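You operate a simulated robot arm through the tools that you are given. There is no shell and no other tool. Be economical: measure what you need, move in short steps, check, and stop when the job is done.

You are at the controls of a simulated robot arm. One attempt, no reset.

TASK
Put the teal tin from the top of the low table and the silver square tub in the large pan.
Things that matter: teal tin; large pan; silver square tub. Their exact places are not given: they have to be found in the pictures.

The check looks at the end state, three seconds after you hand in, the way a careful person would. Anything else that was tipped, shoved, dropped, spilled or broken makes it a failure.

THE ROBOT
A 6-joint arm with a two-finger parallel gripper on a trunk, on a base that drives. Base frame: it is fixed to the floor where the robot stands at the start and does not move with it; the origin is under the middle of the robot, x ahead of it, y to its left, z up. Units: m, degrees, N and s.
With the tool pointing down near the work surface it reaches from about 0.28 to 0.68 m from the robot's upright axis, wherever it stands. Its first joint turns from -166.0 to 166.0 degrees. Places, roughly: large pan [-3.75, 7, 1]. Payload 4.1 kg.
The TCP is the grasp point between the finger pads, 0.023 m short of the fingertips. In the tool frame z runs along the fingers and y along their closing line. The gripper opens to 0.094 m. The fingers are 0.038 m wide and 0.01 m thick; the gripper's body (0.054 by 0.096 m) begins 0.039 m behind the TCP.
Orientation is that of the tool frame in the base frame, as a unit quaternion [x, y, z, w]. With the fingers straight down and closing along the base's y, the tool's x points along the base's -x, its y along +y and its z along -z.

THE INTERFACE
- The arm moves only by the tool send_rows. Its argument "plan" is one flat list of numbers, 7 for each row, row after row: the shift along the base's x, y, z in units of 25 mm (1.0 is 25 mm), then the turn, a rotation vector about the base's x, y, z in units of 8 degrees (1.0 is 8 degrees), then the closure in counts, from 0 (fully open) to 255 (shut). In form: [tx, ty, tz, ax, ay, az, gripper, tx, ty, tz, ax, ay, az, gripper, ...]. A call has 1 to 20 rows; each row shifts and turns the commanded pose from where the row before left it. A call with a number of a shift or a turn outside -1 to 1 is refused whole. A row lasts 0.2 s, in which the tool goes at most 0.05 m and 8.6 degrees; a call with a longer step from one row to the next is refused whole, and so is a gripper value outside its range. A pose out of reach is approached as far as the arm can. The call stops where the force on the tool passes 40 N (or 10 N more than at its start, if that is more) or the arm is blocked; 0.2 s more then pass. The fingers move at their own pace (about 0.045 m/s each) and stop on an object; they squeeze with about 22 N. The grip force told is the motor's: it shows also when the fingers shut on nothing. Time passes only in rows, and 0.2 s behind the last, so rows that do not move let the fingers close. It gives the time, the measured TCP pose, the force on the tool (base axes), the opening and the grip force at its end, in the units of the frame above (readings bear some noise), and new pictures: "show" is both (left out), scene, wrist or none.
- Cameras (640 x 400 px; columns grow to the right, rows downward): "scene" is now at [0.0108, 0.1278, 1.1879]; the picture's right is [-0.28, -0.96, 0.00], its down [-0.79, 0.23, -0.57] and it looks along [0.55, -0.16, -0.82] (base axes); focal length 256 px, centre (320, 200). "wrist" rides on the gripper at [0.086, 0.016, -0.074] in the tool frame; the picture's right is [-0.18, 0.98, 0.00], its down [-0.58, -0.11, -0.81] and it looks along [-0.79, -0.15, 0.59] (tool axes); focal length 243 px, centre (320, 200).
- lift_body(by): slides the trunk up (or, below 0, down) by that many m; the arm and the scene camera ride with it, the base frame stays. It gives what a move gives, with no picture.
- steer(legs): drives the robot by 1 to 6 legs, each [ahead, turn to the left] in m and degrees, along the robot's own axes; the way and the turn of a leg run together, so that a leg with both is an arc; at most 1.5 m and 180 degrees a leg. The arm and the cameras ride along, it lands a little off, and it stops where it bumps. It gives what a move gives, and a new picture of the scene camera.
- turn_head(pan, tilt): turns the head with the scene camera to pan (to the left, within 155 degrees either way) and tilt (down, from -29 to 69), counted from straight ahead of the robot. It gives what a move gives, and a new picture of the scene camera.
- point_at(camera, pixels): for up to 12 pixels [column, row] of the newest picture of that camera ("zoom" is the newest enlarged one), the place [x, y, z] in the base frame of the surface seen there, good to about 0.002 m, but the place of the scene camera against the robot may be out by one fixed shift of up to 0.025 m in any direction. The clock stands still meanwhile.
- close_up(camera, box): a new picture of the part [left, top, right, bottom] of that camera's present view, enlarged. The clock stands still meanwhile.
- close_job(): hands the job in; it is judged then, once.

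Work in short steps. Measure before you move; look again where a grasp or a placing could have gone wrong, and mend it. You have 80 turns and 170 pictures in all, those below and enlarged ones among them. Open the gripper and draw the arm clear of the work before you hand the job in, unless the task says otherwise; then end with one line.

The tools are called after ">>>" as a command line: name --argument value ..., lists and objects as JSON in quotes. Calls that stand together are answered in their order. send_rows: Moves the arm, as the interface text tells. Its arguments: {"type":"object","properties":{"plan":{"type":"array","items":{"type":"number"}},"show":{"type":"string","enum":["both","scene","wrist","none"]}},"required":["plan"]} The other tools are called the same way: lift_body (by) slides the trunk up or down; steer (legs) drives the base; turn_head (pan, tilt) turns the head that bears the scene camera; point_at (camera, pixels) gives the place of the surface under pixels of a picture; close_up (camera, box) takes an enlarged picture of a part of a camera's view; close_job () hands the job in.

At the start:

```text
time: 0.0
tool_pos: [0.449, -0.0695, 0.6726]
ee_rot: [0.0, 1.0, 0.0, 0.0]
force: [0.4, -0.1, 0.2]
finger_gap: 0.0939
grip_force: 0.2
trunk travel left (down, up): [-0.175, 0.415]
robot x, y, heading: [-0.0021, 0.0009, 0.2]
head pan, tilt: [-16.1, 55.3]
```

scene: 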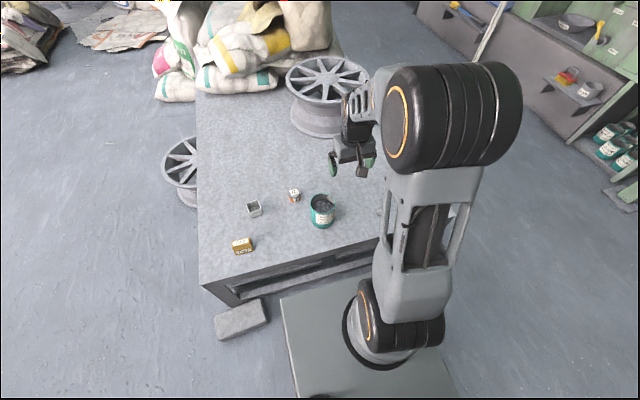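
wrist: 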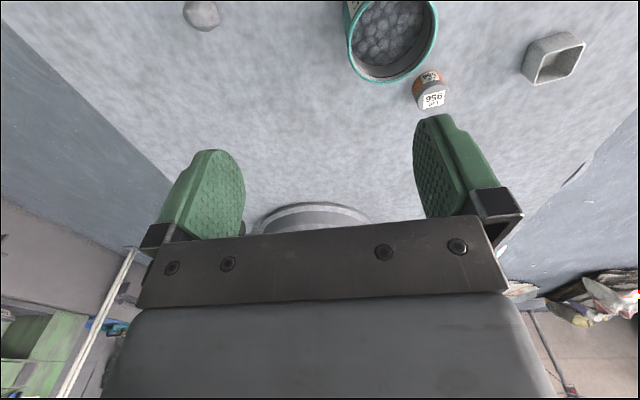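

The scene shows a teal tin near (322,212) and a small square tub near (254,208); I zoom in and measure them.

>>> close_up --camera "scene" --box '[200, 160, 400, 285]'

>>> point_at --camera "scene" --pixels '[[322, 200], [312, 202], [334, 204], [322, 225], [254, 206], [249, 208], [260, 206], [255, 214], [294, 190], [240, 240], [270, 230]]'

>>> point_at --camera "wrist" --pixels '[[392, 30], [352, 40], [434, 30], [390, 78], [432, 75], [555, 60], [530, 50], [580, 45], [545, 80], [568, 78], [202, 15], [300, 120]]'

```text
3.20 times, centred on (300, 222) of scene
```

zoom: 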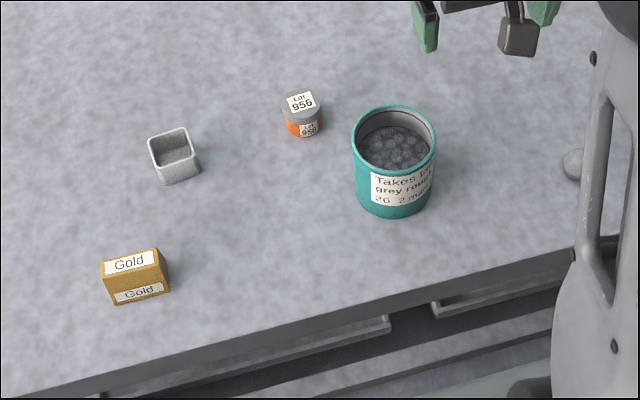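

```text
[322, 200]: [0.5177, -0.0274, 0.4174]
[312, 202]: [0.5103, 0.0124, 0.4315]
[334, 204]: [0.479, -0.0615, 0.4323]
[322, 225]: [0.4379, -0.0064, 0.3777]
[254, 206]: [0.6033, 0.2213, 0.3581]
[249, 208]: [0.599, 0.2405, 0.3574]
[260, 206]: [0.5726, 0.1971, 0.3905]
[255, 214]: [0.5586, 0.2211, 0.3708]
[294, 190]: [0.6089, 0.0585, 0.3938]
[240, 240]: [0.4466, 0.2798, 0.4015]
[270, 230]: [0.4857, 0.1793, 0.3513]
```

```text
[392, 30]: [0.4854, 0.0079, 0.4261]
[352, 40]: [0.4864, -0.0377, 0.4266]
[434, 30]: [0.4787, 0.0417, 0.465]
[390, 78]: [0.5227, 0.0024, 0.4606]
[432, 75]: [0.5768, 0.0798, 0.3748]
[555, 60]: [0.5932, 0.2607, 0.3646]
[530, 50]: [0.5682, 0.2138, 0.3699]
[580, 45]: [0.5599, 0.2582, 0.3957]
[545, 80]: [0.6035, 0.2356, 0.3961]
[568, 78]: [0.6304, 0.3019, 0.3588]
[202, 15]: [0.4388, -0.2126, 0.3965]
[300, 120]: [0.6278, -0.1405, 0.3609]
```

The tin carries a label; I read it closely, and the wrist view too.

>>> close_up --camera "scene" --box '[300, 185, 348, 233]'

>>> close_up --camera "wrist" --box '[320, 0, 600, 120]'

```text
8.33 times, centred on (324, 209) of scene
```

zoom: 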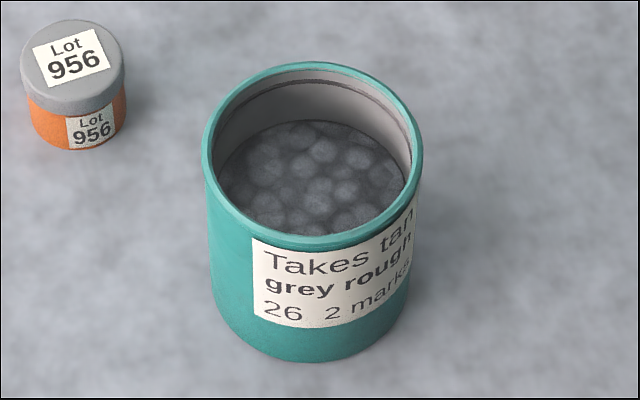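

```text
2.29 times, centred on (460, 60) of wrist
```

zoom: 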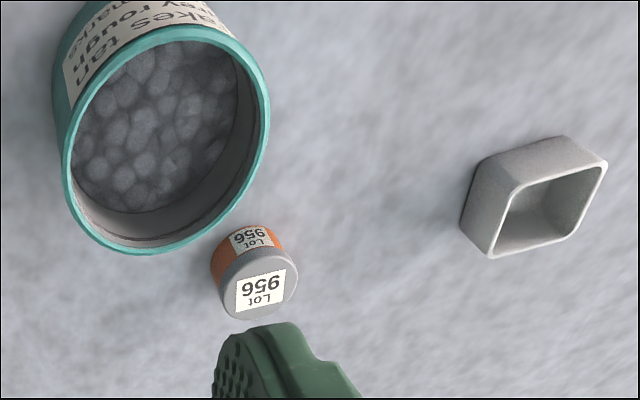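

Both targets are identified. Before grasping I look toward the pan (bearing about 118° left) to plan the route.

>>> turn_head --pan 118 --tilt 12

>>> turn_head --pan 70 --tilt 20

>>> turn_head --pan 150 --tilt 20

```text
time: 2.2
tool_pos: [0.449, -0.0694, 0.6725]
ee_rot: [0.0, 1.0, 0.0, 0.0]
force: [-0.4, 0.4, 0.4]
finger_gap: 0.0941
grip_force: 0.0
trunk travel left (down, up): [-0.175, 0.415]
robot x, y, heading: [-0.0026, 0.0015, -0.1]
head pan, tilt: [118.0, 12.0]
```

scene: 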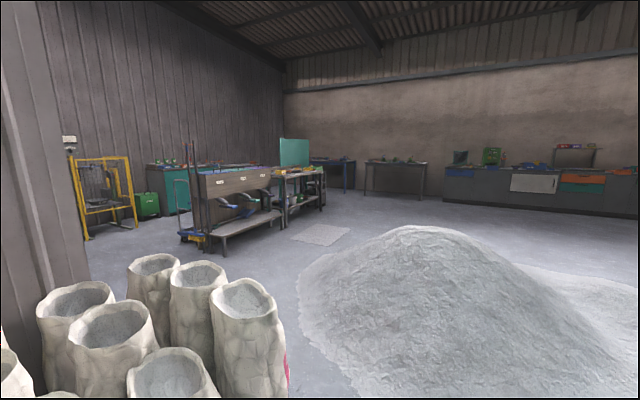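

```text
time: 3.3
tool_pos: [0.4489, -0.0702, 0.6739]
ee_rot: [0.0, 1.0, -0.001, 0.001]
force: [0.7, 0.1, -0.2]
finger_gap: 0.0939
grip_force: 0.1
trunk travel left (down, up): [-0.175, 0.415]
robot x, y, heading: [0.0003, -0.0013, 0.2]
head pan, tilt: [70.0, 20.0]
```

scene: 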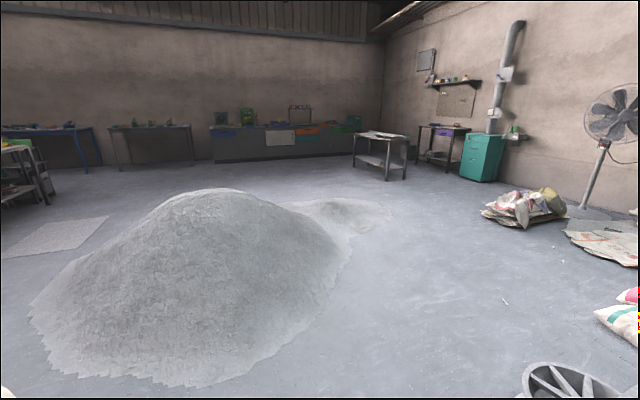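

```text
time: 4.8
tool_pos: [0.4494, -0.0687, 0.6724]
ee_rot: [-0.001, 1.0, 0.0, 0.001]
force: [-0.4, -0.2, 0.4]
finger_gap: 0.0939
grip_force: 0.1
trunk travel left (down, up): [-0.175, 0.415]
robot x, y, heading: [-0.0022, 0.0, 0.1]
head pan, tilt: [150.0, 20.0]
```

scene: 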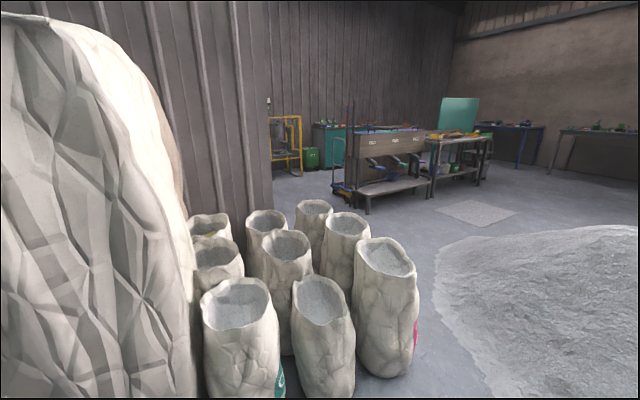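

The pan bearing falls near column 320 of the first view; I turn back and measure and zoom there.

>>> turn_head --pan 105 --tilt 20

>>> close_up --camera "scene" --box '[160, 80, 320, 180]'

>>> close_up --camera "scene" --box '[280, 80, 440, 180]'

>>> point_at --camera "scene" --pixels '[[245, 135], [270, 130], [310, 135], [200, 145], [340, 130], [245, 200], [320, 210], [420, 180], [260, 300], [380, 380], [200, 330], [500, 200]]'

```text
time: 6.0
tool_pos: [0.4488, -0.0702, 0.6716]
ee_rot: [0.0, 1.0, 0.0, -0.001]
force: [-0.4, -0.1, 0.1]
finger_gap: 0.094
grip_force: 0.1
trunk travel left (down, up): [-0.175, 0.415]
robot x, y, heading: [-0.0016, 0.0022, -0.0]
head pan, tilt: [105.0, 20.0]
```

scene: 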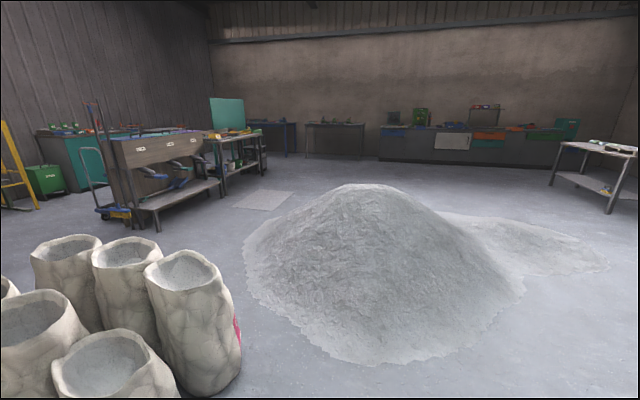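

```text
4.00 times, centred on (240, 130) of scene
```

zoom: 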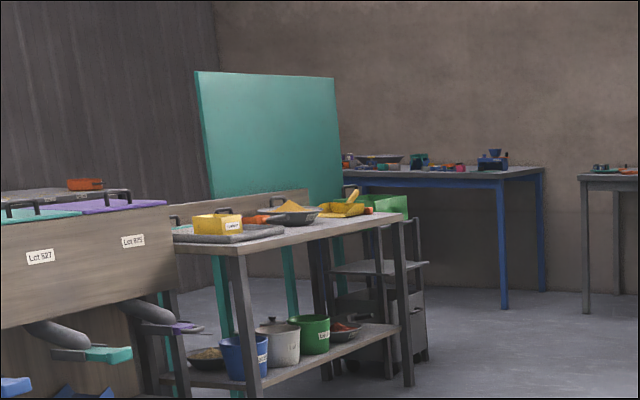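

```text
4.00 times, centred on (360, 130) of scene
```

zoom: 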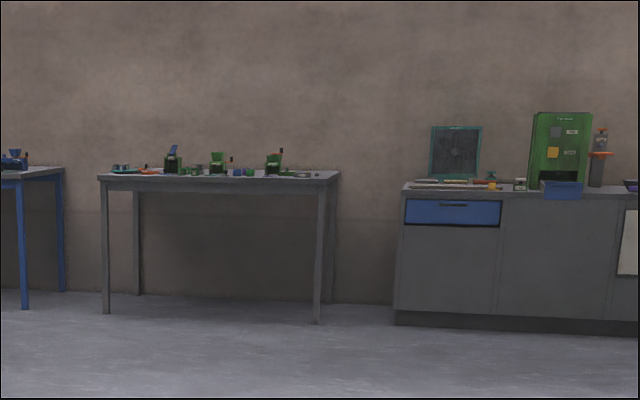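

```text
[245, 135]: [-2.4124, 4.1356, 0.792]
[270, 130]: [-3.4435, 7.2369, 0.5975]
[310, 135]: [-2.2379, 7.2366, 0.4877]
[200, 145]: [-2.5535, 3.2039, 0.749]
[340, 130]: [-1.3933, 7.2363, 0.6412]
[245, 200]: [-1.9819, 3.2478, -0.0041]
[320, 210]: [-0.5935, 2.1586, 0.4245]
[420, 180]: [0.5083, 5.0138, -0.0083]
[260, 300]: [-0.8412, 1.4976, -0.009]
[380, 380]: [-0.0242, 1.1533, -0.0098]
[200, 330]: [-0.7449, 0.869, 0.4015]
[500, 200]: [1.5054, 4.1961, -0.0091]
```

The pan is probably the wide dish on the blue table at (253,125). I measure pile edges and the dish area for the route.

>>> point_at --camera "scene" --pixels '[[254, 121], [247, 118], [285, 124], [286, 157], [242, 250], [300, 335], [365, 365], [470, 335], [525, 295], [605, 265], [520, 215], [440, 210]]'

>>> close_up --camera "scene" --box '[240, 105, 304, 165]'

>>> turn_head --pan 50 --tilt 40

>>> point_at --camera "scene" --pixels '[[20, 200], [100, 200], [200, 200], [300, 200], [400, 200], [500, 200], [200, 300], [300, 300], [400, 300], [500, 300], [300, 120], [420, 120]]'

```text
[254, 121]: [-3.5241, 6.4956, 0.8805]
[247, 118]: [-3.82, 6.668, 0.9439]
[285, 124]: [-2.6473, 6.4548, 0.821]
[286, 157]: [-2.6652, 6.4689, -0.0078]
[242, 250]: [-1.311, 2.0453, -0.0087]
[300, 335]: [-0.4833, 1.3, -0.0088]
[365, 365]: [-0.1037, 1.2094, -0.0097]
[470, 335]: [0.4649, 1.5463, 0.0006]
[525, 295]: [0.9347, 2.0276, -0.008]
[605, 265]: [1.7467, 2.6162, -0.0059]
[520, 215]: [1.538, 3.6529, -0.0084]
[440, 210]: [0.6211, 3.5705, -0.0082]
```

```text
6.67 times, centred on (272, 135) of scene
```

zoom: 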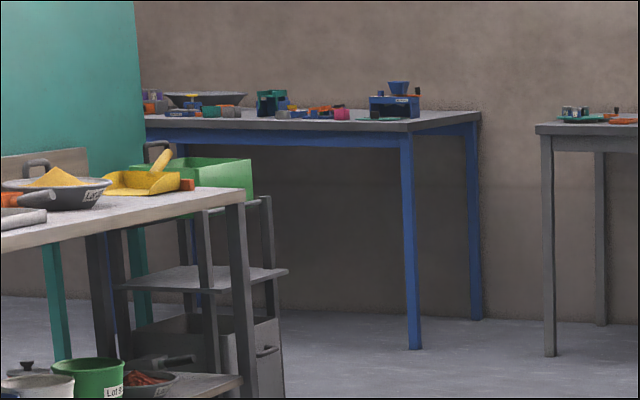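

```text
time: 7.2
tool_pos: [0.448, -0.0696, 0.672]
ee_rot: [-0.001, 1.0, 0.0, 0.0]
force: [0.2, 0.0, -0.1]
finger_gap: 0.0941
grip_force: 0.0
trunk travel left (down, up): [-0.175, 0.415]
robot x, y, heading: [0.0005, 0.0003, -0.1]
head pan, tilt: [50.0, 40.0]
```

scene: 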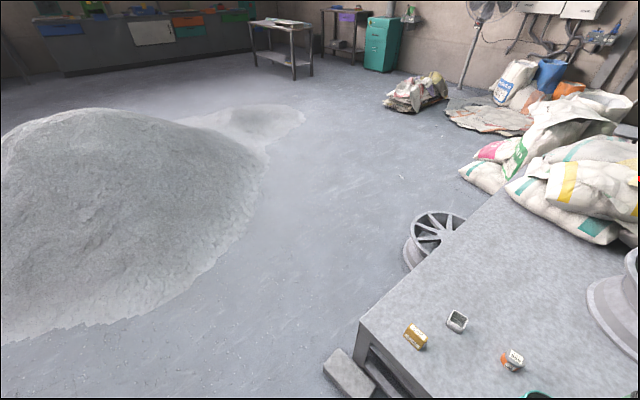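

```text
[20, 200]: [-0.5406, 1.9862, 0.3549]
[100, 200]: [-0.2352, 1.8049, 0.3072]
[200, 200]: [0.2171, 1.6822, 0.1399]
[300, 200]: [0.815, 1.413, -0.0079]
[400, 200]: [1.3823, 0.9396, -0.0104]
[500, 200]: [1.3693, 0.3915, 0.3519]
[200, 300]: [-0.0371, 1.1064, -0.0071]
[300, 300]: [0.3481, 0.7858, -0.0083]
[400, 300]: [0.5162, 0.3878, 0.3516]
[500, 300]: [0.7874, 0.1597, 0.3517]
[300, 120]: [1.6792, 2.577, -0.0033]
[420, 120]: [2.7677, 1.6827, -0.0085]
```

Route: go round the right of the pile. First the tin: I move the tool back and left so the wrist camera sees the whole tin rim.

>>> send_rows --plan '[-1, 1, 0, 0, 0, 0, 0, -1, 1, 0, 0, 0, 0, 0, -1, 1, 0, 0, 0, 0, 0]' --show "wrist"

>>> turn_head --pan 0 --tilt 55

```text
time: 8.0
tool_pos: [0.3746, 0.0058, 0.6717]
ee_rot: [-0.001, 1.0, -0.001, 0.0]
force: [0.2, -1.0, -0.3]
finger_gap: 0.0942
grip_force: 0.1
trunk travel left (down, up): [-0.175, 0.415]
robot x, y, heading: [0.0019, -0.0017, 0.0]
head pan, tilt: [50.0, 40.0]
```

wrist: 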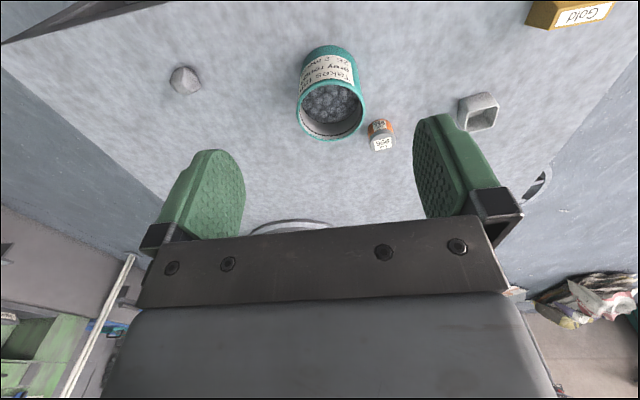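

```text
time: 9.2
tool_pos: [0.3734, 0.0039, 0.6714]
ee_rot: [0.0, 1.0, 0.0, -0.001]
force: [-0.1, 0.0, -0.8]
finger_gap: 0.094
grip_force: 0.1
trunk travel left (down, up): [-0.175, 0.415]
robot x, y, heading: [-0.001, 0.0047, -0.1]
head pan, tilt: [0.0, 55.0]
```

scene: 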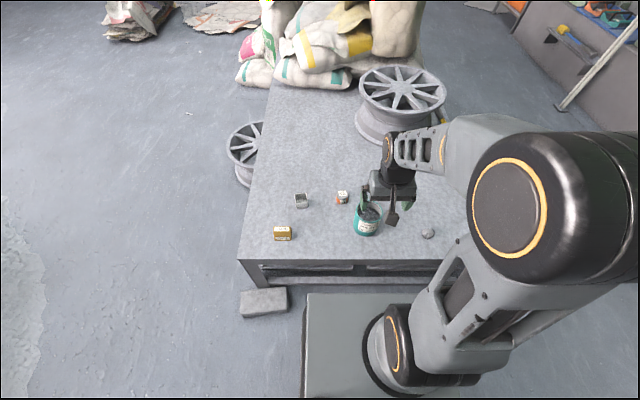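

The tin rim is now whole around (332,108); I zoom and then pick rim points.

>>> close_up --camera "wrist" --box '[270, 30, 398, 150]'

>>> point_at --camera "wrist" --pixels '[[478, 112], [459, 100], [495, 94], [467, 129], [497, 120], [477, 95]]'

```text
3.33 times, centred on (334, 90) of wrist
```

zoom: 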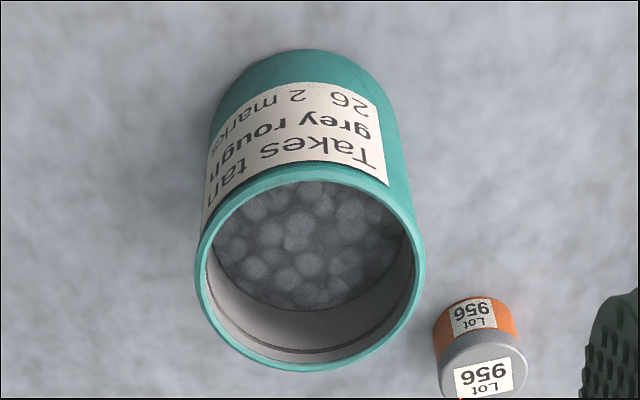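

```text
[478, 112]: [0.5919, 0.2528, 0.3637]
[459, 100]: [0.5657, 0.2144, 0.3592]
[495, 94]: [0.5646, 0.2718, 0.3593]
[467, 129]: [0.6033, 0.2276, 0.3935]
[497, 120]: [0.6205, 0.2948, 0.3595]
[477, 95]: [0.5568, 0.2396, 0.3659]
```

The rim ellipse in the zoom runs x 197–425, y 165–370; I take points on it.

>>> point_at --camera "zoom" --pixels '[[200, 270], [420, 258], [310, 366], [305, 171], [228, 205], [392, 200], [240, 345], [385, 335], [310, 52], [212, 150], [396, 150]]'

```text
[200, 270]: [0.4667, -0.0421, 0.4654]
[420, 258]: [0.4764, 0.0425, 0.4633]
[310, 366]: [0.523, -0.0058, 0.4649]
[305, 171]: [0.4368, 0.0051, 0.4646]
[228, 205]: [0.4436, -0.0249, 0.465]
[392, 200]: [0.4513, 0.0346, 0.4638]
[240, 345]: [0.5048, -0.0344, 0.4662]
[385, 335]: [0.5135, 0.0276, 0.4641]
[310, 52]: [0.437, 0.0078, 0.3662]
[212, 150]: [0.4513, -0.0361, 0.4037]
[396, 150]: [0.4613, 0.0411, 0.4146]
```

Tin centre is about (0.480, 0.000), diameter about 0.086, rim z 0.465. I move above it, fingertips still clear, then look.

>>> send_rows --plan '[1, -0.22, 0, 0, 0, 0, 0, 1, 0, 0, 0, 0, 0, 0, 1, 0, 0, 0, 0, 0, 0, 1, 0, 0, 0, 0, 0, 0, 0.24, 0, -1, 0, 0, 0, 0, 0, 0, -1, 0, 0, 0, 0, 0, 0, -1, 0, 0, 0, 0, 0, 0, -1, 0, 0, 0, 0, 0, 0, -1, 0, 0, 0, 0, 0, 0, -1, 0, 0, 0, 0, 0, 0, 0, 0, 0, 0, 0]'

```text
time: 11.6
tool_pos: [0.4779, 0.0007, 0.5224]
ee_rot: [-0.001, 1.0, 0.0, 0.0]
force: [0.4, -0.1, 0.1]
finger_gap: 0.0939
grip_force: 0.0
trunk travel left (down, up): [-0.175, 0.415]
robot x, y, heading: [-0.0005, -0.0006, 0.1]
head pan, tilt: [0.0, 55.0]
```

scene: 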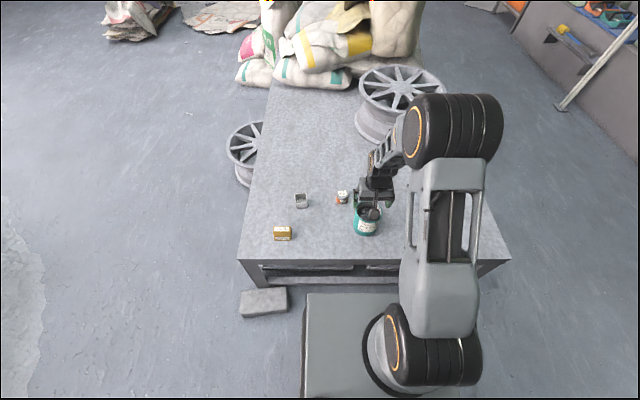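
wrist: 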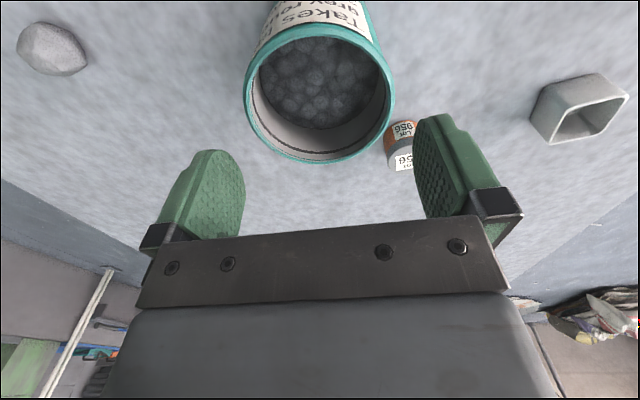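

Re-measure the rim from nearer: left (247,95), right (392,95), bottom (320,160).

>>> point_at --camera "wrist" --pixels '[[247, 98], [391, 95], [322, 159], [318, 30], [270, 143], [372, 140], [266, 50], [368, 45]]'

```text
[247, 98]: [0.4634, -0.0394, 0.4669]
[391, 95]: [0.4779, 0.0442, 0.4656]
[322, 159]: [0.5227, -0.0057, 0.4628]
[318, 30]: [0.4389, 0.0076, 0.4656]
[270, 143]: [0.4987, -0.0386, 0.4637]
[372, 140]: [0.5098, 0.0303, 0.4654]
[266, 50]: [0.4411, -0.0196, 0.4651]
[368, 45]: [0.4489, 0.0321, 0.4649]
```

Centre confirmed (0.480, 0.001). Descend to TCP z ≈ 0.437 without closing.

>>> send_rows --plan '[0.04, 0.02, -0.7, 0, 0, 0, 0, 0, 0, -0.7, 0, 0, 0, 0, 0, 0, -0.7, 0, 0, 0, 0, 0, 0, -0.7, 0, 0, 0, 0, 0, 0, -0.6, 0, 0, 0, 0, 0, 0, 0, 0, 0, 0, 0]'

```text
time: 13.0
tool_pos: [0.4812, 0.0012, 0.4381]
ee_rot: [-0.001, 1.0, 0.0, 0.001]
force: [-1.5, 0.0, -0.5]
finger_gap: 0.094
grip_force: 0.1
trunk travel left (down, up): [-0.175, 0.415]
robot x, y, heading: [-0.0003, -0.0012, -0.1]
head pan, tilt: [0.0, 55.0]
```

scene: 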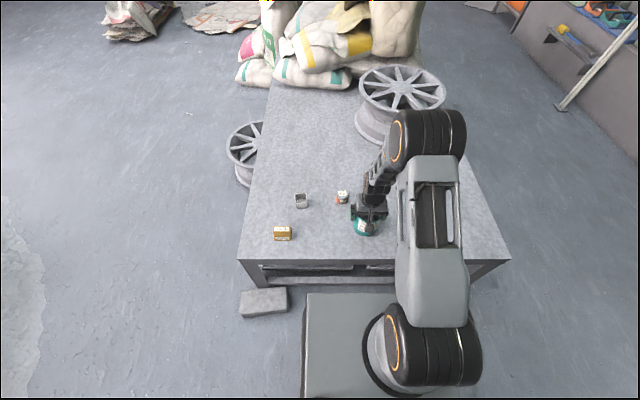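
wrist: 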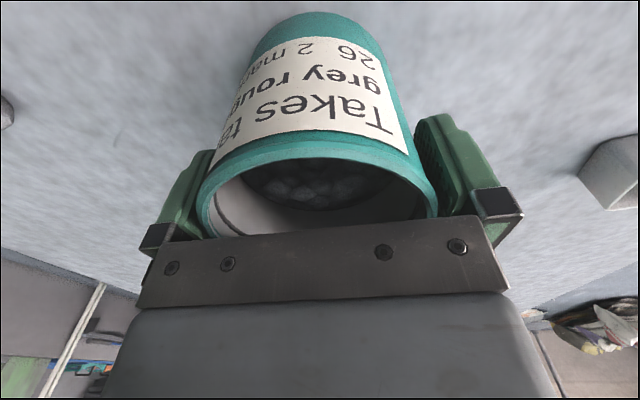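

The tin sits between the fingers. I close and then lift slightly to test the hold.

>>> send_rows --plan '[0, 0, 0, 0, 0, 0, 255, 0, 0, 0, 0, 0, 0, 255, 0, 0, 0, 0, 0, 0, 255, 0, 0, 0, 0, 0, 0, 255, 0, 0, 0.4, 0, 0, 0, 255, 0, 0, 0.4, 0, 0, 0, 255, 0, 0, 0.4, 0, 0, 0, 255, 0, 0, 0, 0, 0, 0, 255]'

```text
time: 14.8
tool_pos: [0.4811, 0.001, 0.4673]
ee_rot: [0.0, 1.0, 0.0, 0.0]
force: [-0.4, -0.5, -3.6]
finger_gap: 0.0896
grip_force: 21.4
trunk travel left (down, up): [-0.175, 0.415]
robot x, y, heading: [0.001, -0.0039, -0.1]
head pan, tilt: [0.0, 55.0]
```

scene: 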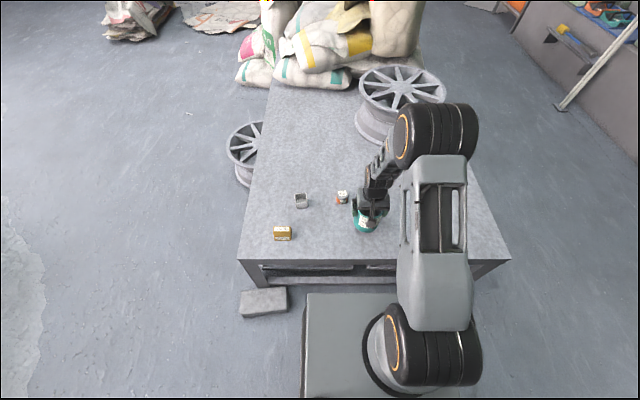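
wrist: 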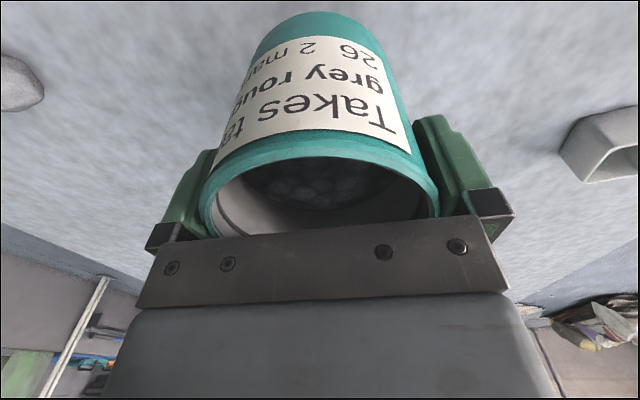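

The tin is held (0.0896 gap, 3.6 N down). I lift high and draw the arm in, and measure the base deck edge and floor objects for driving.

>>> send_rows --plan '[0, 0, 1, 0, 0, 0, 255, 0, 0, 1, 0, 0, 0, 255, 0, 0, 1, 0, 0, 0, 255, 0, 0, 1, 0, 0, 0, 255, 0, 0, 1, 0, 0, 0, 255, 0, 0, 1, 0, 0, 0, 255, 0, 0, 1, 0, 0, 0, 255, 0, 0, 1, 0, 0, 0, 255, -1, 0, 1, 0, 0, 0, 255, -1, 0, 1, 0, 0, 0, 255, -1, 0, 0, 0, 0, 0, 255, -1, 0, 0, 0, 0, 0, 255, -1, 0, 0, 0, 0, 0, 255, 0, 0, 0, 0, 0, 0, 255]' --show "both"

>>> point_at --camera "scene" --pixels '[[310, 296], [304, 380], [240, 300], [287, 290], [244, 318], [240, 258], [235, 185], [230, 150], [30, 300], [100, 300], [150, 150], [60, 60]]'

```text
time: 17.8
tool_pos: [0.3549, -0.0001, 0.7154]
ee_rot: [0.0, 1.0, 0.0, 0.0]
force: [0.3, -0.2, -2.8]
finger_gap: 0.0893
grip_force: 21.8
trunk travel left (down, up): [-0.175, 0.415]
robot x, y, heading: [-0.0013, -0.0001, -0.0]
head pan, tilt: [0.0, 55.0]
```

scene: 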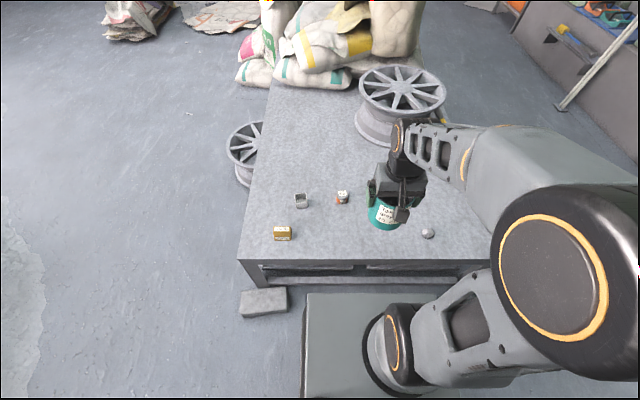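
wrist: 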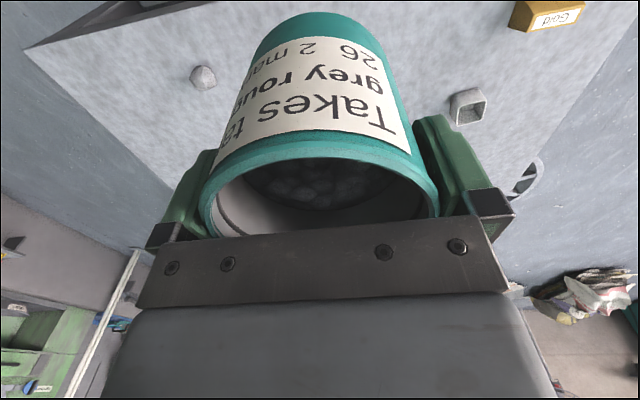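

```text
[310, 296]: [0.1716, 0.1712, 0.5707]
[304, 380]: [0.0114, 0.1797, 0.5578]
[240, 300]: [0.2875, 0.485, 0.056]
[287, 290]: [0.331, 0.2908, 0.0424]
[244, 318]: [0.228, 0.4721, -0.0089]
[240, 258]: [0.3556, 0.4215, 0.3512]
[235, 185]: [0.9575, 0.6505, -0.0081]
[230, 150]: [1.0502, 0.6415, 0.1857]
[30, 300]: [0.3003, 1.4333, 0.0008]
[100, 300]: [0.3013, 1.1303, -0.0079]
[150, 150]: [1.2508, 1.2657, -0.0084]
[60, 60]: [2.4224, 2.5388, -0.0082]
```

The tin is secure. The brick (x 0.23–0.33, y 0.29–0.49) and pile edge (y≈1.15) form a corridor; I back up 0.2 m and look at what's left and around the base.

>>> steer --legs '[[-0.2, 0]]'

>>> turn_head --pan 90 --tilt 60

>>> point_at --camera "scene" --pixels '[[60, 60], [60, 150], [60, 250], [150, 100], [320, 60], [320, 150], [320, 250], [320, 330], [320, 380], [500, 100], [560, 200], [600, 300]]'

```text
time: 19.4
tool_pos: [0.158, -0.0011, 0.7165]
ee_rot: [0.0, 1.0, 0.0, 0.0]
force: [0.6, -0.2, -5.0]
finger_gap: 0.0895
grip_force: 21.4
trunk travel left (down, up): [-0.175, 0.415]
robot x, y, heading: [-0.1968, -0.0015, -0.1]
head pan, tilt: [0.0, 55.0]
```

scene: 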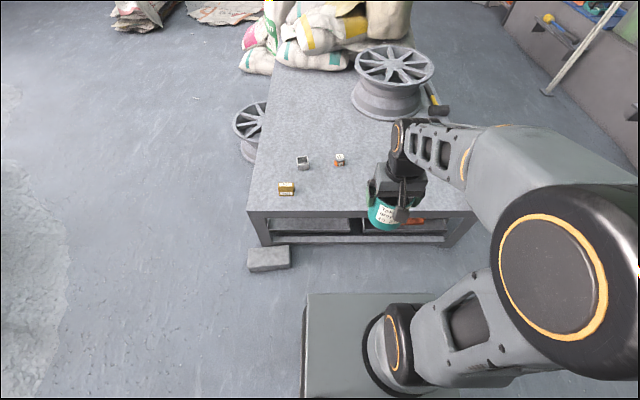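

```text
time: 21.0
tool_pos: [0.1576, -0.0001, 0.7161]
ee_rot: [0.0, 1.0, -0.001, 0.0]
force: [1.1, -0.4, -3.1]
finger_gap: 0.0894
grip_force: 21.3
trunk travel left (down, up): [-0.175, 0.415]
robot x, y, heading: [-0.197, -0.001, -0.1]
head pan, tilt: [90.0, 60.0]
```

scene: 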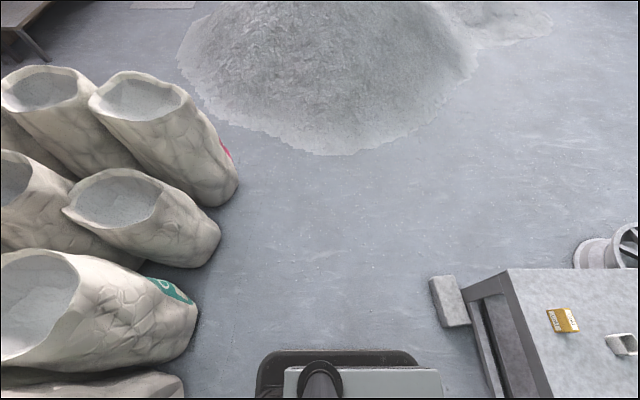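

```text
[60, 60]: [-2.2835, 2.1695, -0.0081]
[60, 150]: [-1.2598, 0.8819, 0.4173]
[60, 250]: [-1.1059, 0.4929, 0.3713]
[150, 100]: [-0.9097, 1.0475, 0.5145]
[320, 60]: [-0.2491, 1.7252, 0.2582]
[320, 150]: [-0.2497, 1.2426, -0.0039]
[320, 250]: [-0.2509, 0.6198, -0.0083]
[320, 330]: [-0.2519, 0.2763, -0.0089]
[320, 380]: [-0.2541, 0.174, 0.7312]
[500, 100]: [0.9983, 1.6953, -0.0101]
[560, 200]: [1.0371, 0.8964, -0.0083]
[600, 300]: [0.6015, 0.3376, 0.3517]
```

The base looks about ±0.22 m; the corridor right of the pile is passable. I drive the first part: to about (-0.10, 0.72) and turn toward (0.8, 1.2).

>>> steer --legs '[[0, 82.4], [0.727, 0], [0, -54.2]]'

```text
time: 30.9
tool_pos: [0.2277, 0.8872, 0.7156]
ee_rot: [-0.236, 0.972, 0.0, 0.0]
force: [-0.9, 0.9, -4.0]
finger_gap: 0.0896
grip_force: 21.7
trunk travel left (down, up): [-0.175, 0.415]
robot x, y, heading: [-0.0851, 0.7211, 27.6]
head pan, tilt: [90.0, 60.0]
```

scene: 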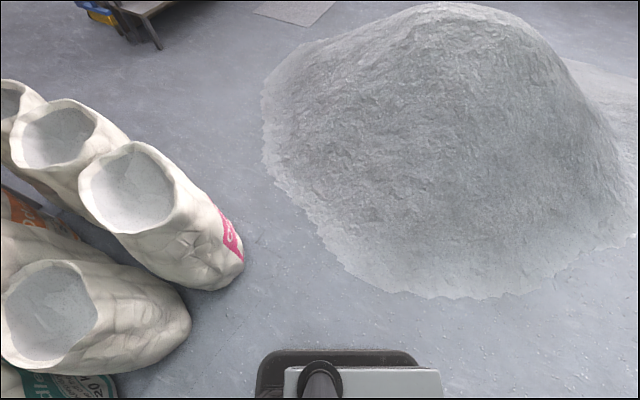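

On course. Next: to about (0.82,1.19), then to (2.0,2.0), and turn to face past the pile.

>>> turn_head --pan 0 --tilt 25

>>> steer --legs '[[1.02, 0], [0, 6.9], [1.43, 0], [0, 65]]'

```text
time: 32.5
tool_pos: [0.2285, 0.8856, 0.7175]
ee_rot: [-0.237, 0.971, 0.0, 0.0]
force: [-0.2, 0.8, -4.0]
finger_gap: 0.0896
grip_force: 22.0
trunk travel left (down, up): [-0.175, 0.415]
robot x, y, heading: [-0.0863, 0.7232, 27.3]
head pan, tilt: [0.0, 25.0]
```

scene: 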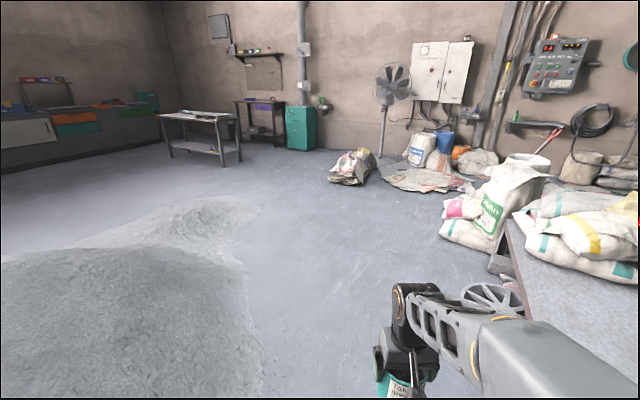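

```text
time: 47.8
tool_pos: [1.9276, 2.3315, 0.7166]
ee_rot: [0.758, -0.652, 0.0, 0.0]
force: [-0.8, 0.1, -4.1]
finger_gap: 0.0896
grip_force: 21.9
trunk travel left (down, up): [-0.175, 0.415]
robot x, y, heading: [1.9841, 1.9831, 98.7]
head pan, tilt: [0.0, 25.0]
```

scene: 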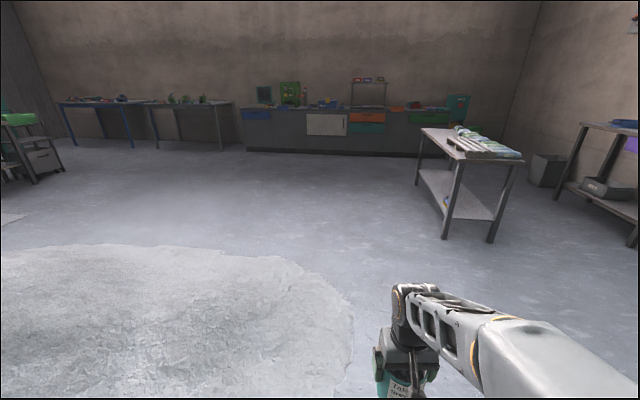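

Clear ahead-left between the pile's apron (edge near (350,320)) and the small table leg at (443,238); I measure these.

>>> point_at --camera "scene" --pixels '[[352, 310], [310, 268], [240, 250], [443, 238], [420, 185], [345, 385], [36, 183], [70, 143], [132, 146], [5, 250], [62, 108], [130, 100]]'

>>> close_up --camera "scene" --box '[0, 80, 160, 180]'

```text
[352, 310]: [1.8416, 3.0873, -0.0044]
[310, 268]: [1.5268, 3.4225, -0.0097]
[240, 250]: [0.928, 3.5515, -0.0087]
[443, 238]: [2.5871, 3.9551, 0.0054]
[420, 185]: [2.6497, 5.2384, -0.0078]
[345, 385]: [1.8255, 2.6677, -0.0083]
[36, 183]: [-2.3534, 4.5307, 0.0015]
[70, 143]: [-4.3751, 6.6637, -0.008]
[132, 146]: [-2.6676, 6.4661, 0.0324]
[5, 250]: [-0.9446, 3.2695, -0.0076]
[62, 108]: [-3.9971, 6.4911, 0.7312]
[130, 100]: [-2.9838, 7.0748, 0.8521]
```

```text
4.00 times, centred on (80, 130) of scene
```

zoom: 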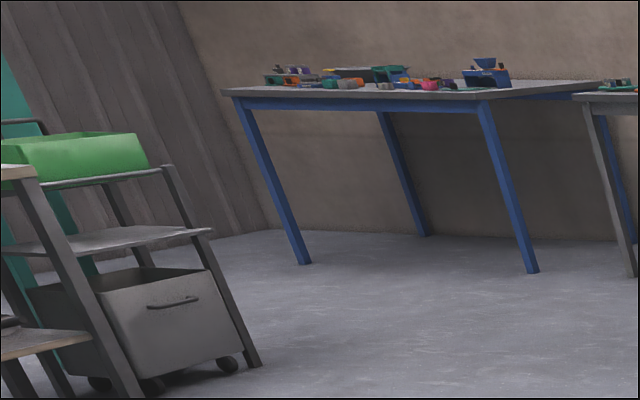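

Drive: to (2.25,3.2), then toward (0.9,4.6), then face the blue table.

>>> steer --legs '[[0, -21], [1.245, 0], [0, 56.3], [1.0, 0], [0.945, 0], [0, 20]]'

>>> close_up --camera "scene" --box '[200, 80, 440, 230]'

```text
time: 68.3
tool_pos: [0.5403, 4.7621, 0.7164]
ee_rot: [0.975, -0.224, 0.0, -0.001]
force: [-1.1, -0.6, -3.7]
finger_gap: 0.0893
grip_force: 22.7
trunk travel left (down, up): [-0.175, 0.415]
robot x, y, heading: [0.8604, 4.607, 154.0]
head pan, tilt: [0.0, 25.0]
```

scene: 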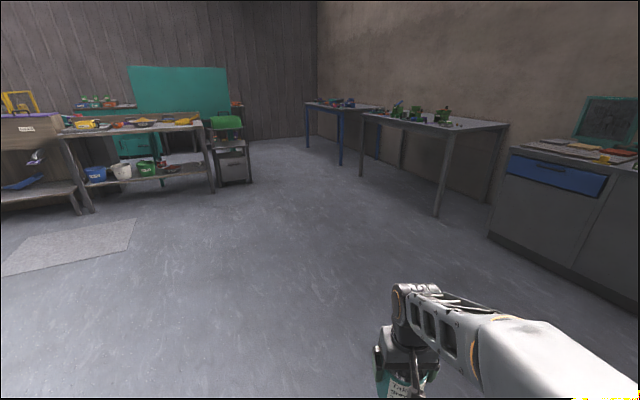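

```text
2.67 times, centred on (320, 155) of scene
```

zoom: 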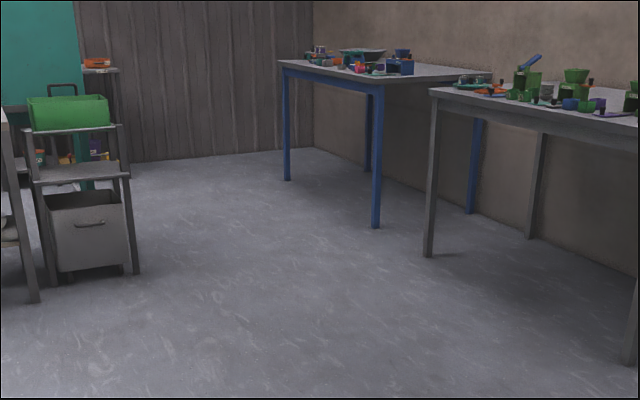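

The floor is clear to the blue table; the pan shows at (336,102). I drive to about (-2.6,5.6), raise the trunk and look at the table.

>>> steer --legs '[[0, 10], [1.2, 0], [1.2, 0], [1.19, 0]]'

>>> lift_body --by 0.4

>>> turn_head --pan -30 --tilt 35

```text
time: 86.4
tool_pos: [-2.9842, 5.5682, 0.7156]
ee_rot: [0.993, -0.117, 0.0, -0.001]
force: [0.7, -0.1, -3.3]
finger_gap: 0.0893
grip_force: 22.3
trunk travel left (down, up): [-0.175, 0.415]
robot x, y, heading: [-2.6376, 5.4886, 166.5]
head pan, tilt: [0.0, 25.0]
```

scene: 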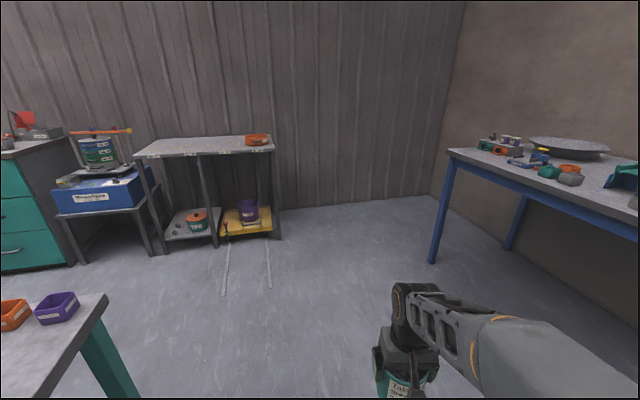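

```text
time: 90.3
tool_pos: [-2.9846, 5.5681, 1.1166]
ee_rot: [0.993, -0.118, 0.0, 0.0]
force: [0.5, -0.8, -3.9]
finger_gap: 0.0895
grip_force: 21.7
trunk travel left (down, up): [-0.575, 0.015]
robot x, y, heading: [-2.6367, 5.4878, 166.7]
head pan, tilt: [0.0, 25.0]
```

```text
time: 91.2
tool_pos: [-2.9846, 5.5688, 1.117]
ee_rot: [0.993, -0.118, 0.001, 0.0]
force: [-1.0, 0.4, -2.8]
finger_gap: 0.0894
grip_force: 22.3
trunk travel left (down, up): [-0.575, 0.015]
robot x, y, heading: [-2.6438, 5.487, 166.3]
head pan, tilt: [-30.0, 35.0]
```

scene: 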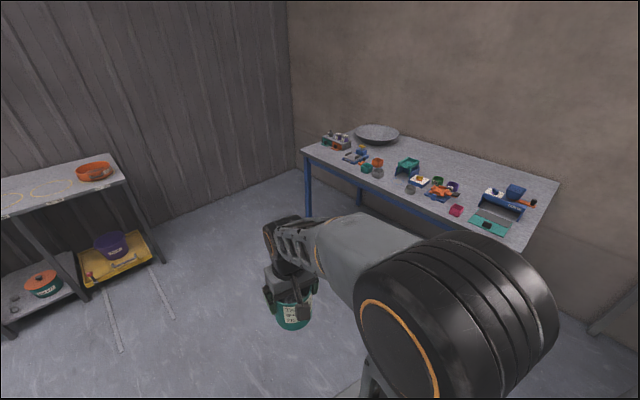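

The pan is at (377,134) toward the back of the table. I zoom and measure it, with table edges and neighbours.

>>> close_up --camera "scene" --box '[300, 105, 460, 205]'

>>> point_at --camera "scene" --pixels '[[377, 133], [355, 133], [399, 133], [377, 126], [376, 144], [305, 152], [360, 178], [335, 140], [365, 168], [377, 165], [360, 152], [408, 165]]'

```text
4.00 times, centred on (380, 155) of scene
```

zoom: 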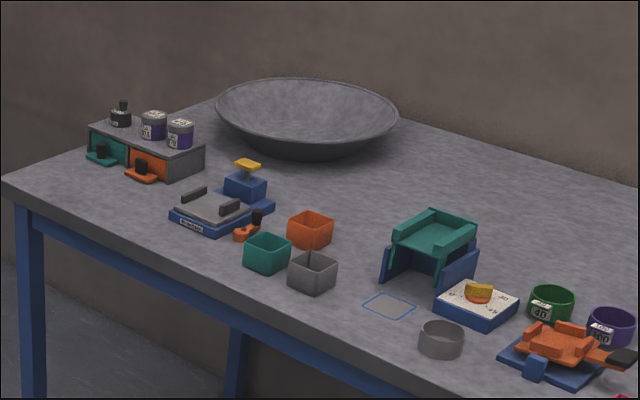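

```text
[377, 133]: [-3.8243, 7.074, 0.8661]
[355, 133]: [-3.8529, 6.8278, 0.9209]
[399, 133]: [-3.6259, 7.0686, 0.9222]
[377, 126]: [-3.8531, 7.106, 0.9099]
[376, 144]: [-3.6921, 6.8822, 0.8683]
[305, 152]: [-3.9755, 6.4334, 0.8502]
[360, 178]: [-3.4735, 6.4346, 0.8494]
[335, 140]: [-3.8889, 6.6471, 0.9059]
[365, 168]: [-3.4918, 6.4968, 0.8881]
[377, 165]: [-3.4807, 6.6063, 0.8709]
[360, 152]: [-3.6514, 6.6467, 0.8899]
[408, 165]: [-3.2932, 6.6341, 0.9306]
```

Pan: centre about (-3.75, 6.98), rim z 0.92, too deep to reach from the front edge (y 6.43). I check the space at the table's left end.

>>> point_at --camera "scene" --pixels '[[290, 172], [250, 195], [200, 215], [295, 100], [240, 150], [125, 175], [163, 262], [160, 300], [115, 155], [309, 180], [312, 216], [300, 190]]'

>>> point_at --camera "zoom" --pixels '[[217, 105], [398, 108], [300, 80], [300, 135], [300, 157], [260, 125], [350, 125], [250, 110], [320, 110], [200, 155], [150, 180], [250, 165]]'

```text
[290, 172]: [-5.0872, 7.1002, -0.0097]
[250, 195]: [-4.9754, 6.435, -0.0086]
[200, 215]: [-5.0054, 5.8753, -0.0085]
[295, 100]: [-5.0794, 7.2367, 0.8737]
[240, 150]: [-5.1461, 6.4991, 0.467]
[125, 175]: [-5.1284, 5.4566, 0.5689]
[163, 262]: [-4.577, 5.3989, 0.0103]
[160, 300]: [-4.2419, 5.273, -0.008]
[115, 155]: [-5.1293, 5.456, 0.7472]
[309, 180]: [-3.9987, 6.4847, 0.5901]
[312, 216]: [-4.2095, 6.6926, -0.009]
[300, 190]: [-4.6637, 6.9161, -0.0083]
```

```text
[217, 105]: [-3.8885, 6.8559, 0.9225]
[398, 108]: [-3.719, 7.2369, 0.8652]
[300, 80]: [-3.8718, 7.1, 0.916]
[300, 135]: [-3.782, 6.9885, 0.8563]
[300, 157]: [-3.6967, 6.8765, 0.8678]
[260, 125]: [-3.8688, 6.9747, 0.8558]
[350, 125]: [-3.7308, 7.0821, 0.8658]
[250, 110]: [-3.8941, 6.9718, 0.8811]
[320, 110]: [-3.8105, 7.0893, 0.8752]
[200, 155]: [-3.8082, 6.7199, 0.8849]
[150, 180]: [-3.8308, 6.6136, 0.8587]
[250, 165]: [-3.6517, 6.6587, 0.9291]
```

There's a 1 m bay between wall (x −5.05) and table end (x −4.0). I drive to about (-4.37, 6.7) and turn to face +x.

>>> steer --legs '[[0, 5], [0.875, 0], [0.875, 0], [0, -81.4]]'

```text
time: 104.0
tool_pos: [-4.3704, 6.0861, 1.1157]
ee_rot: [0.717, -0.697, 0.001, 0.0]
force: [-0.9, 0.3, -3.7]
finger_gap: 0.0894
grip_force: 21.8
trunk travel left (down, up): [-0.575, 0.015]
robot x, y, heading: [-4.363, 5.7314, 91.8]
head pan, tilt: [-30.0, 35.0]
```

scene: 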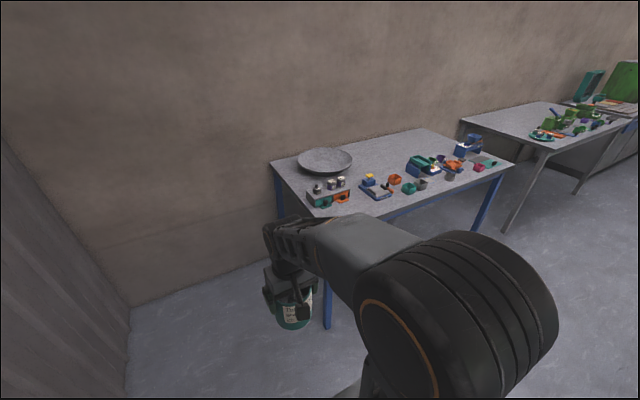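

Drive 0.96 m along the bay, then turn toward the pan (heading ~20°), and look down at it.

>>> steer --legs '[[0.96, 0], [0, -71.8]]'

>>> turn_head --pan 0 --tilt 50

>>> send_rows --plan '[0, 0, 0, 0, 0, 0, 255]' --show "wrist"

```text
time: 112.1
tool_pos: [-4.0419, 6.8129, 1.1161]
ee_rot: [-0.167, 0.986, -0.001, 0.0]
force: [0.6, 0.1, -3.3]
finger_gap: 0.0895
grip_force: 21.9
trunk travel left (down, up): [-0.575, 0.015]
robot x, y, heading: [-4.3791, 6.6949, 19.5]
head pan, tilt: [-30.0, 35.0]
```

scene: 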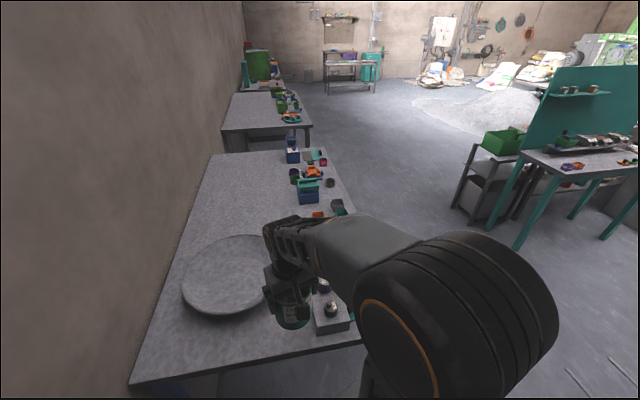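

```text
time: 113.0
tool_pos: [-4.0424, 6.8134, 1.1159]
ee_rot: [-0.167, 0.986, -0.001, 0.0]
force: [-0.7, -0.3, -3.2]
finger_gap: 0.0892
grip_force: 22.0
trunk travel left (down, up): [-0.575, 0.015]
robot x, y, heading: [-4.3766, 6.6902, 18.8]
head pan, tilt: [0.0, 50.0]
```

scene: 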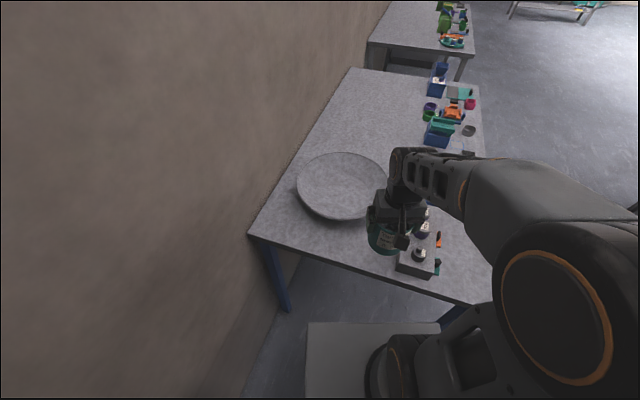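

```text
time: 113.4
tool_pos: [-4.0426, 6.8122, 1.1171]
ee_rot: [-0.166, 0.986, 0.0, 0.0]
force: [0.0, 0.5, -3.6]
finger_gap: 0.0895
grip_force: 21.8
trunk travel left (down, up): [-0.575, 0.015]
robot x, y, heading: [-4.3778, 6.6952, 19.4]
head pan, tilt: [0.0, 50.0]
```

wrist: 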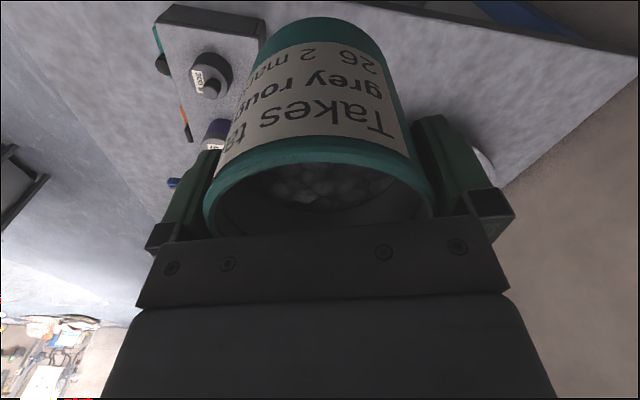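

I measure the pan's rim and floor from the scene camera (bias ≈ −0.02 in robot-y will be checked with the wrist view later).

>>> close_up --camera "scene" --box '[280, 130, 440, 290]'

>>> point_at --camera "scene" --pixels '[[298, 185], [386, 180], [343, 153], [340, 219], [340, 175], [345, 190], [320, 185], [365, 180], [340, 200], [416, 275], [400, 265], [437, 255]]'

```text
2.50 times, centred on (360, 210) of scene
```

zoom: 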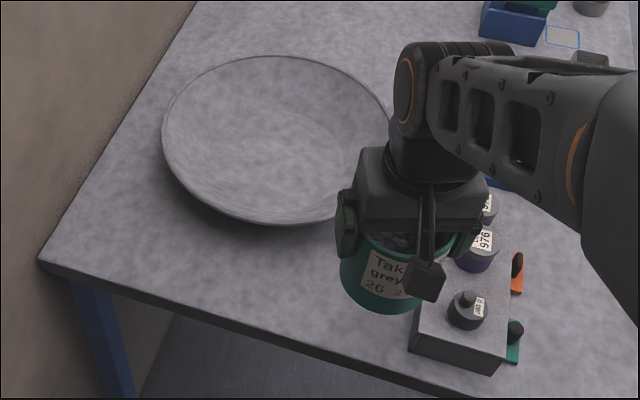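

```text
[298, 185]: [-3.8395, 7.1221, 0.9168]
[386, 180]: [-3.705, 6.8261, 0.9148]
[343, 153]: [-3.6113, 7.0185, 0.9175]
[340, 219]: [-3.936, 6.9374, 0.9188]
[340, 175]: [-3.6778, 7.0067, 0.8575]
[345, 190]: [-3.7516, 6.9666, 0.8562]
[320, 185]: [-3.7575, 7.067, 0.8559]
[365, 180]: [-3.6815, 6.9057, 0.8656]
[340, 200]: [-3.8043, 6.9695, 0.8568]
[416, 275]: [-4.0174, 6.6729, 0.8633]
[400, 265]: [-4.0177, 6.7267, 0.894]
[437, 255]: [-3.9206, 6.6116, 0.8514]
```

To find the scene camera's bias I compare the knobbed bottle: zoom (468,300) versus wrist (211,88), and the table's edges.

>>> point_at --camera "zoom" --pixels '[[468, 300], [466, 312], [412, 338], [478, 258], [497, 365]]'

>>> point_at --camera "wrist" --pixels '[[211, 88], [205, 75], [174, 6], [264, 20], [158, 22], [213, 135], [490, 165], [475, 155]]'

```text
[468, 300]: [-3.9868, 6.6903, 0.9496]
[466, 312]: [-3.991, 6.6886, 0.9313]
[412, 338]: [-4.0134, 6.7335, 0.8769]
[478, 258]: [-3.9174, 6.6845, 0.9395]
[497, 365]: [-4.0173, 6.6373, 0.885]
```

```text
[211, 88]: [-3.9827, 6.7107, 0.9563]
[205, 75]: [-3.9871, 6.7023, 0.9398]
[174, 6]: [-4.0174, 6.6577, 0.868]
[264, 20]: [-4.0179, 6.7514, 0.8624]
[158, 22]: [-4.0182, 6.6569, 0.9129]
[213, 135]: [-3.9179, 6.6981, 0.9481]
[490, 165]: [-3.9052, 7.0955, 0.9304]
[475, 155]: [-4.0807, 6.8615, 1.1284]
```

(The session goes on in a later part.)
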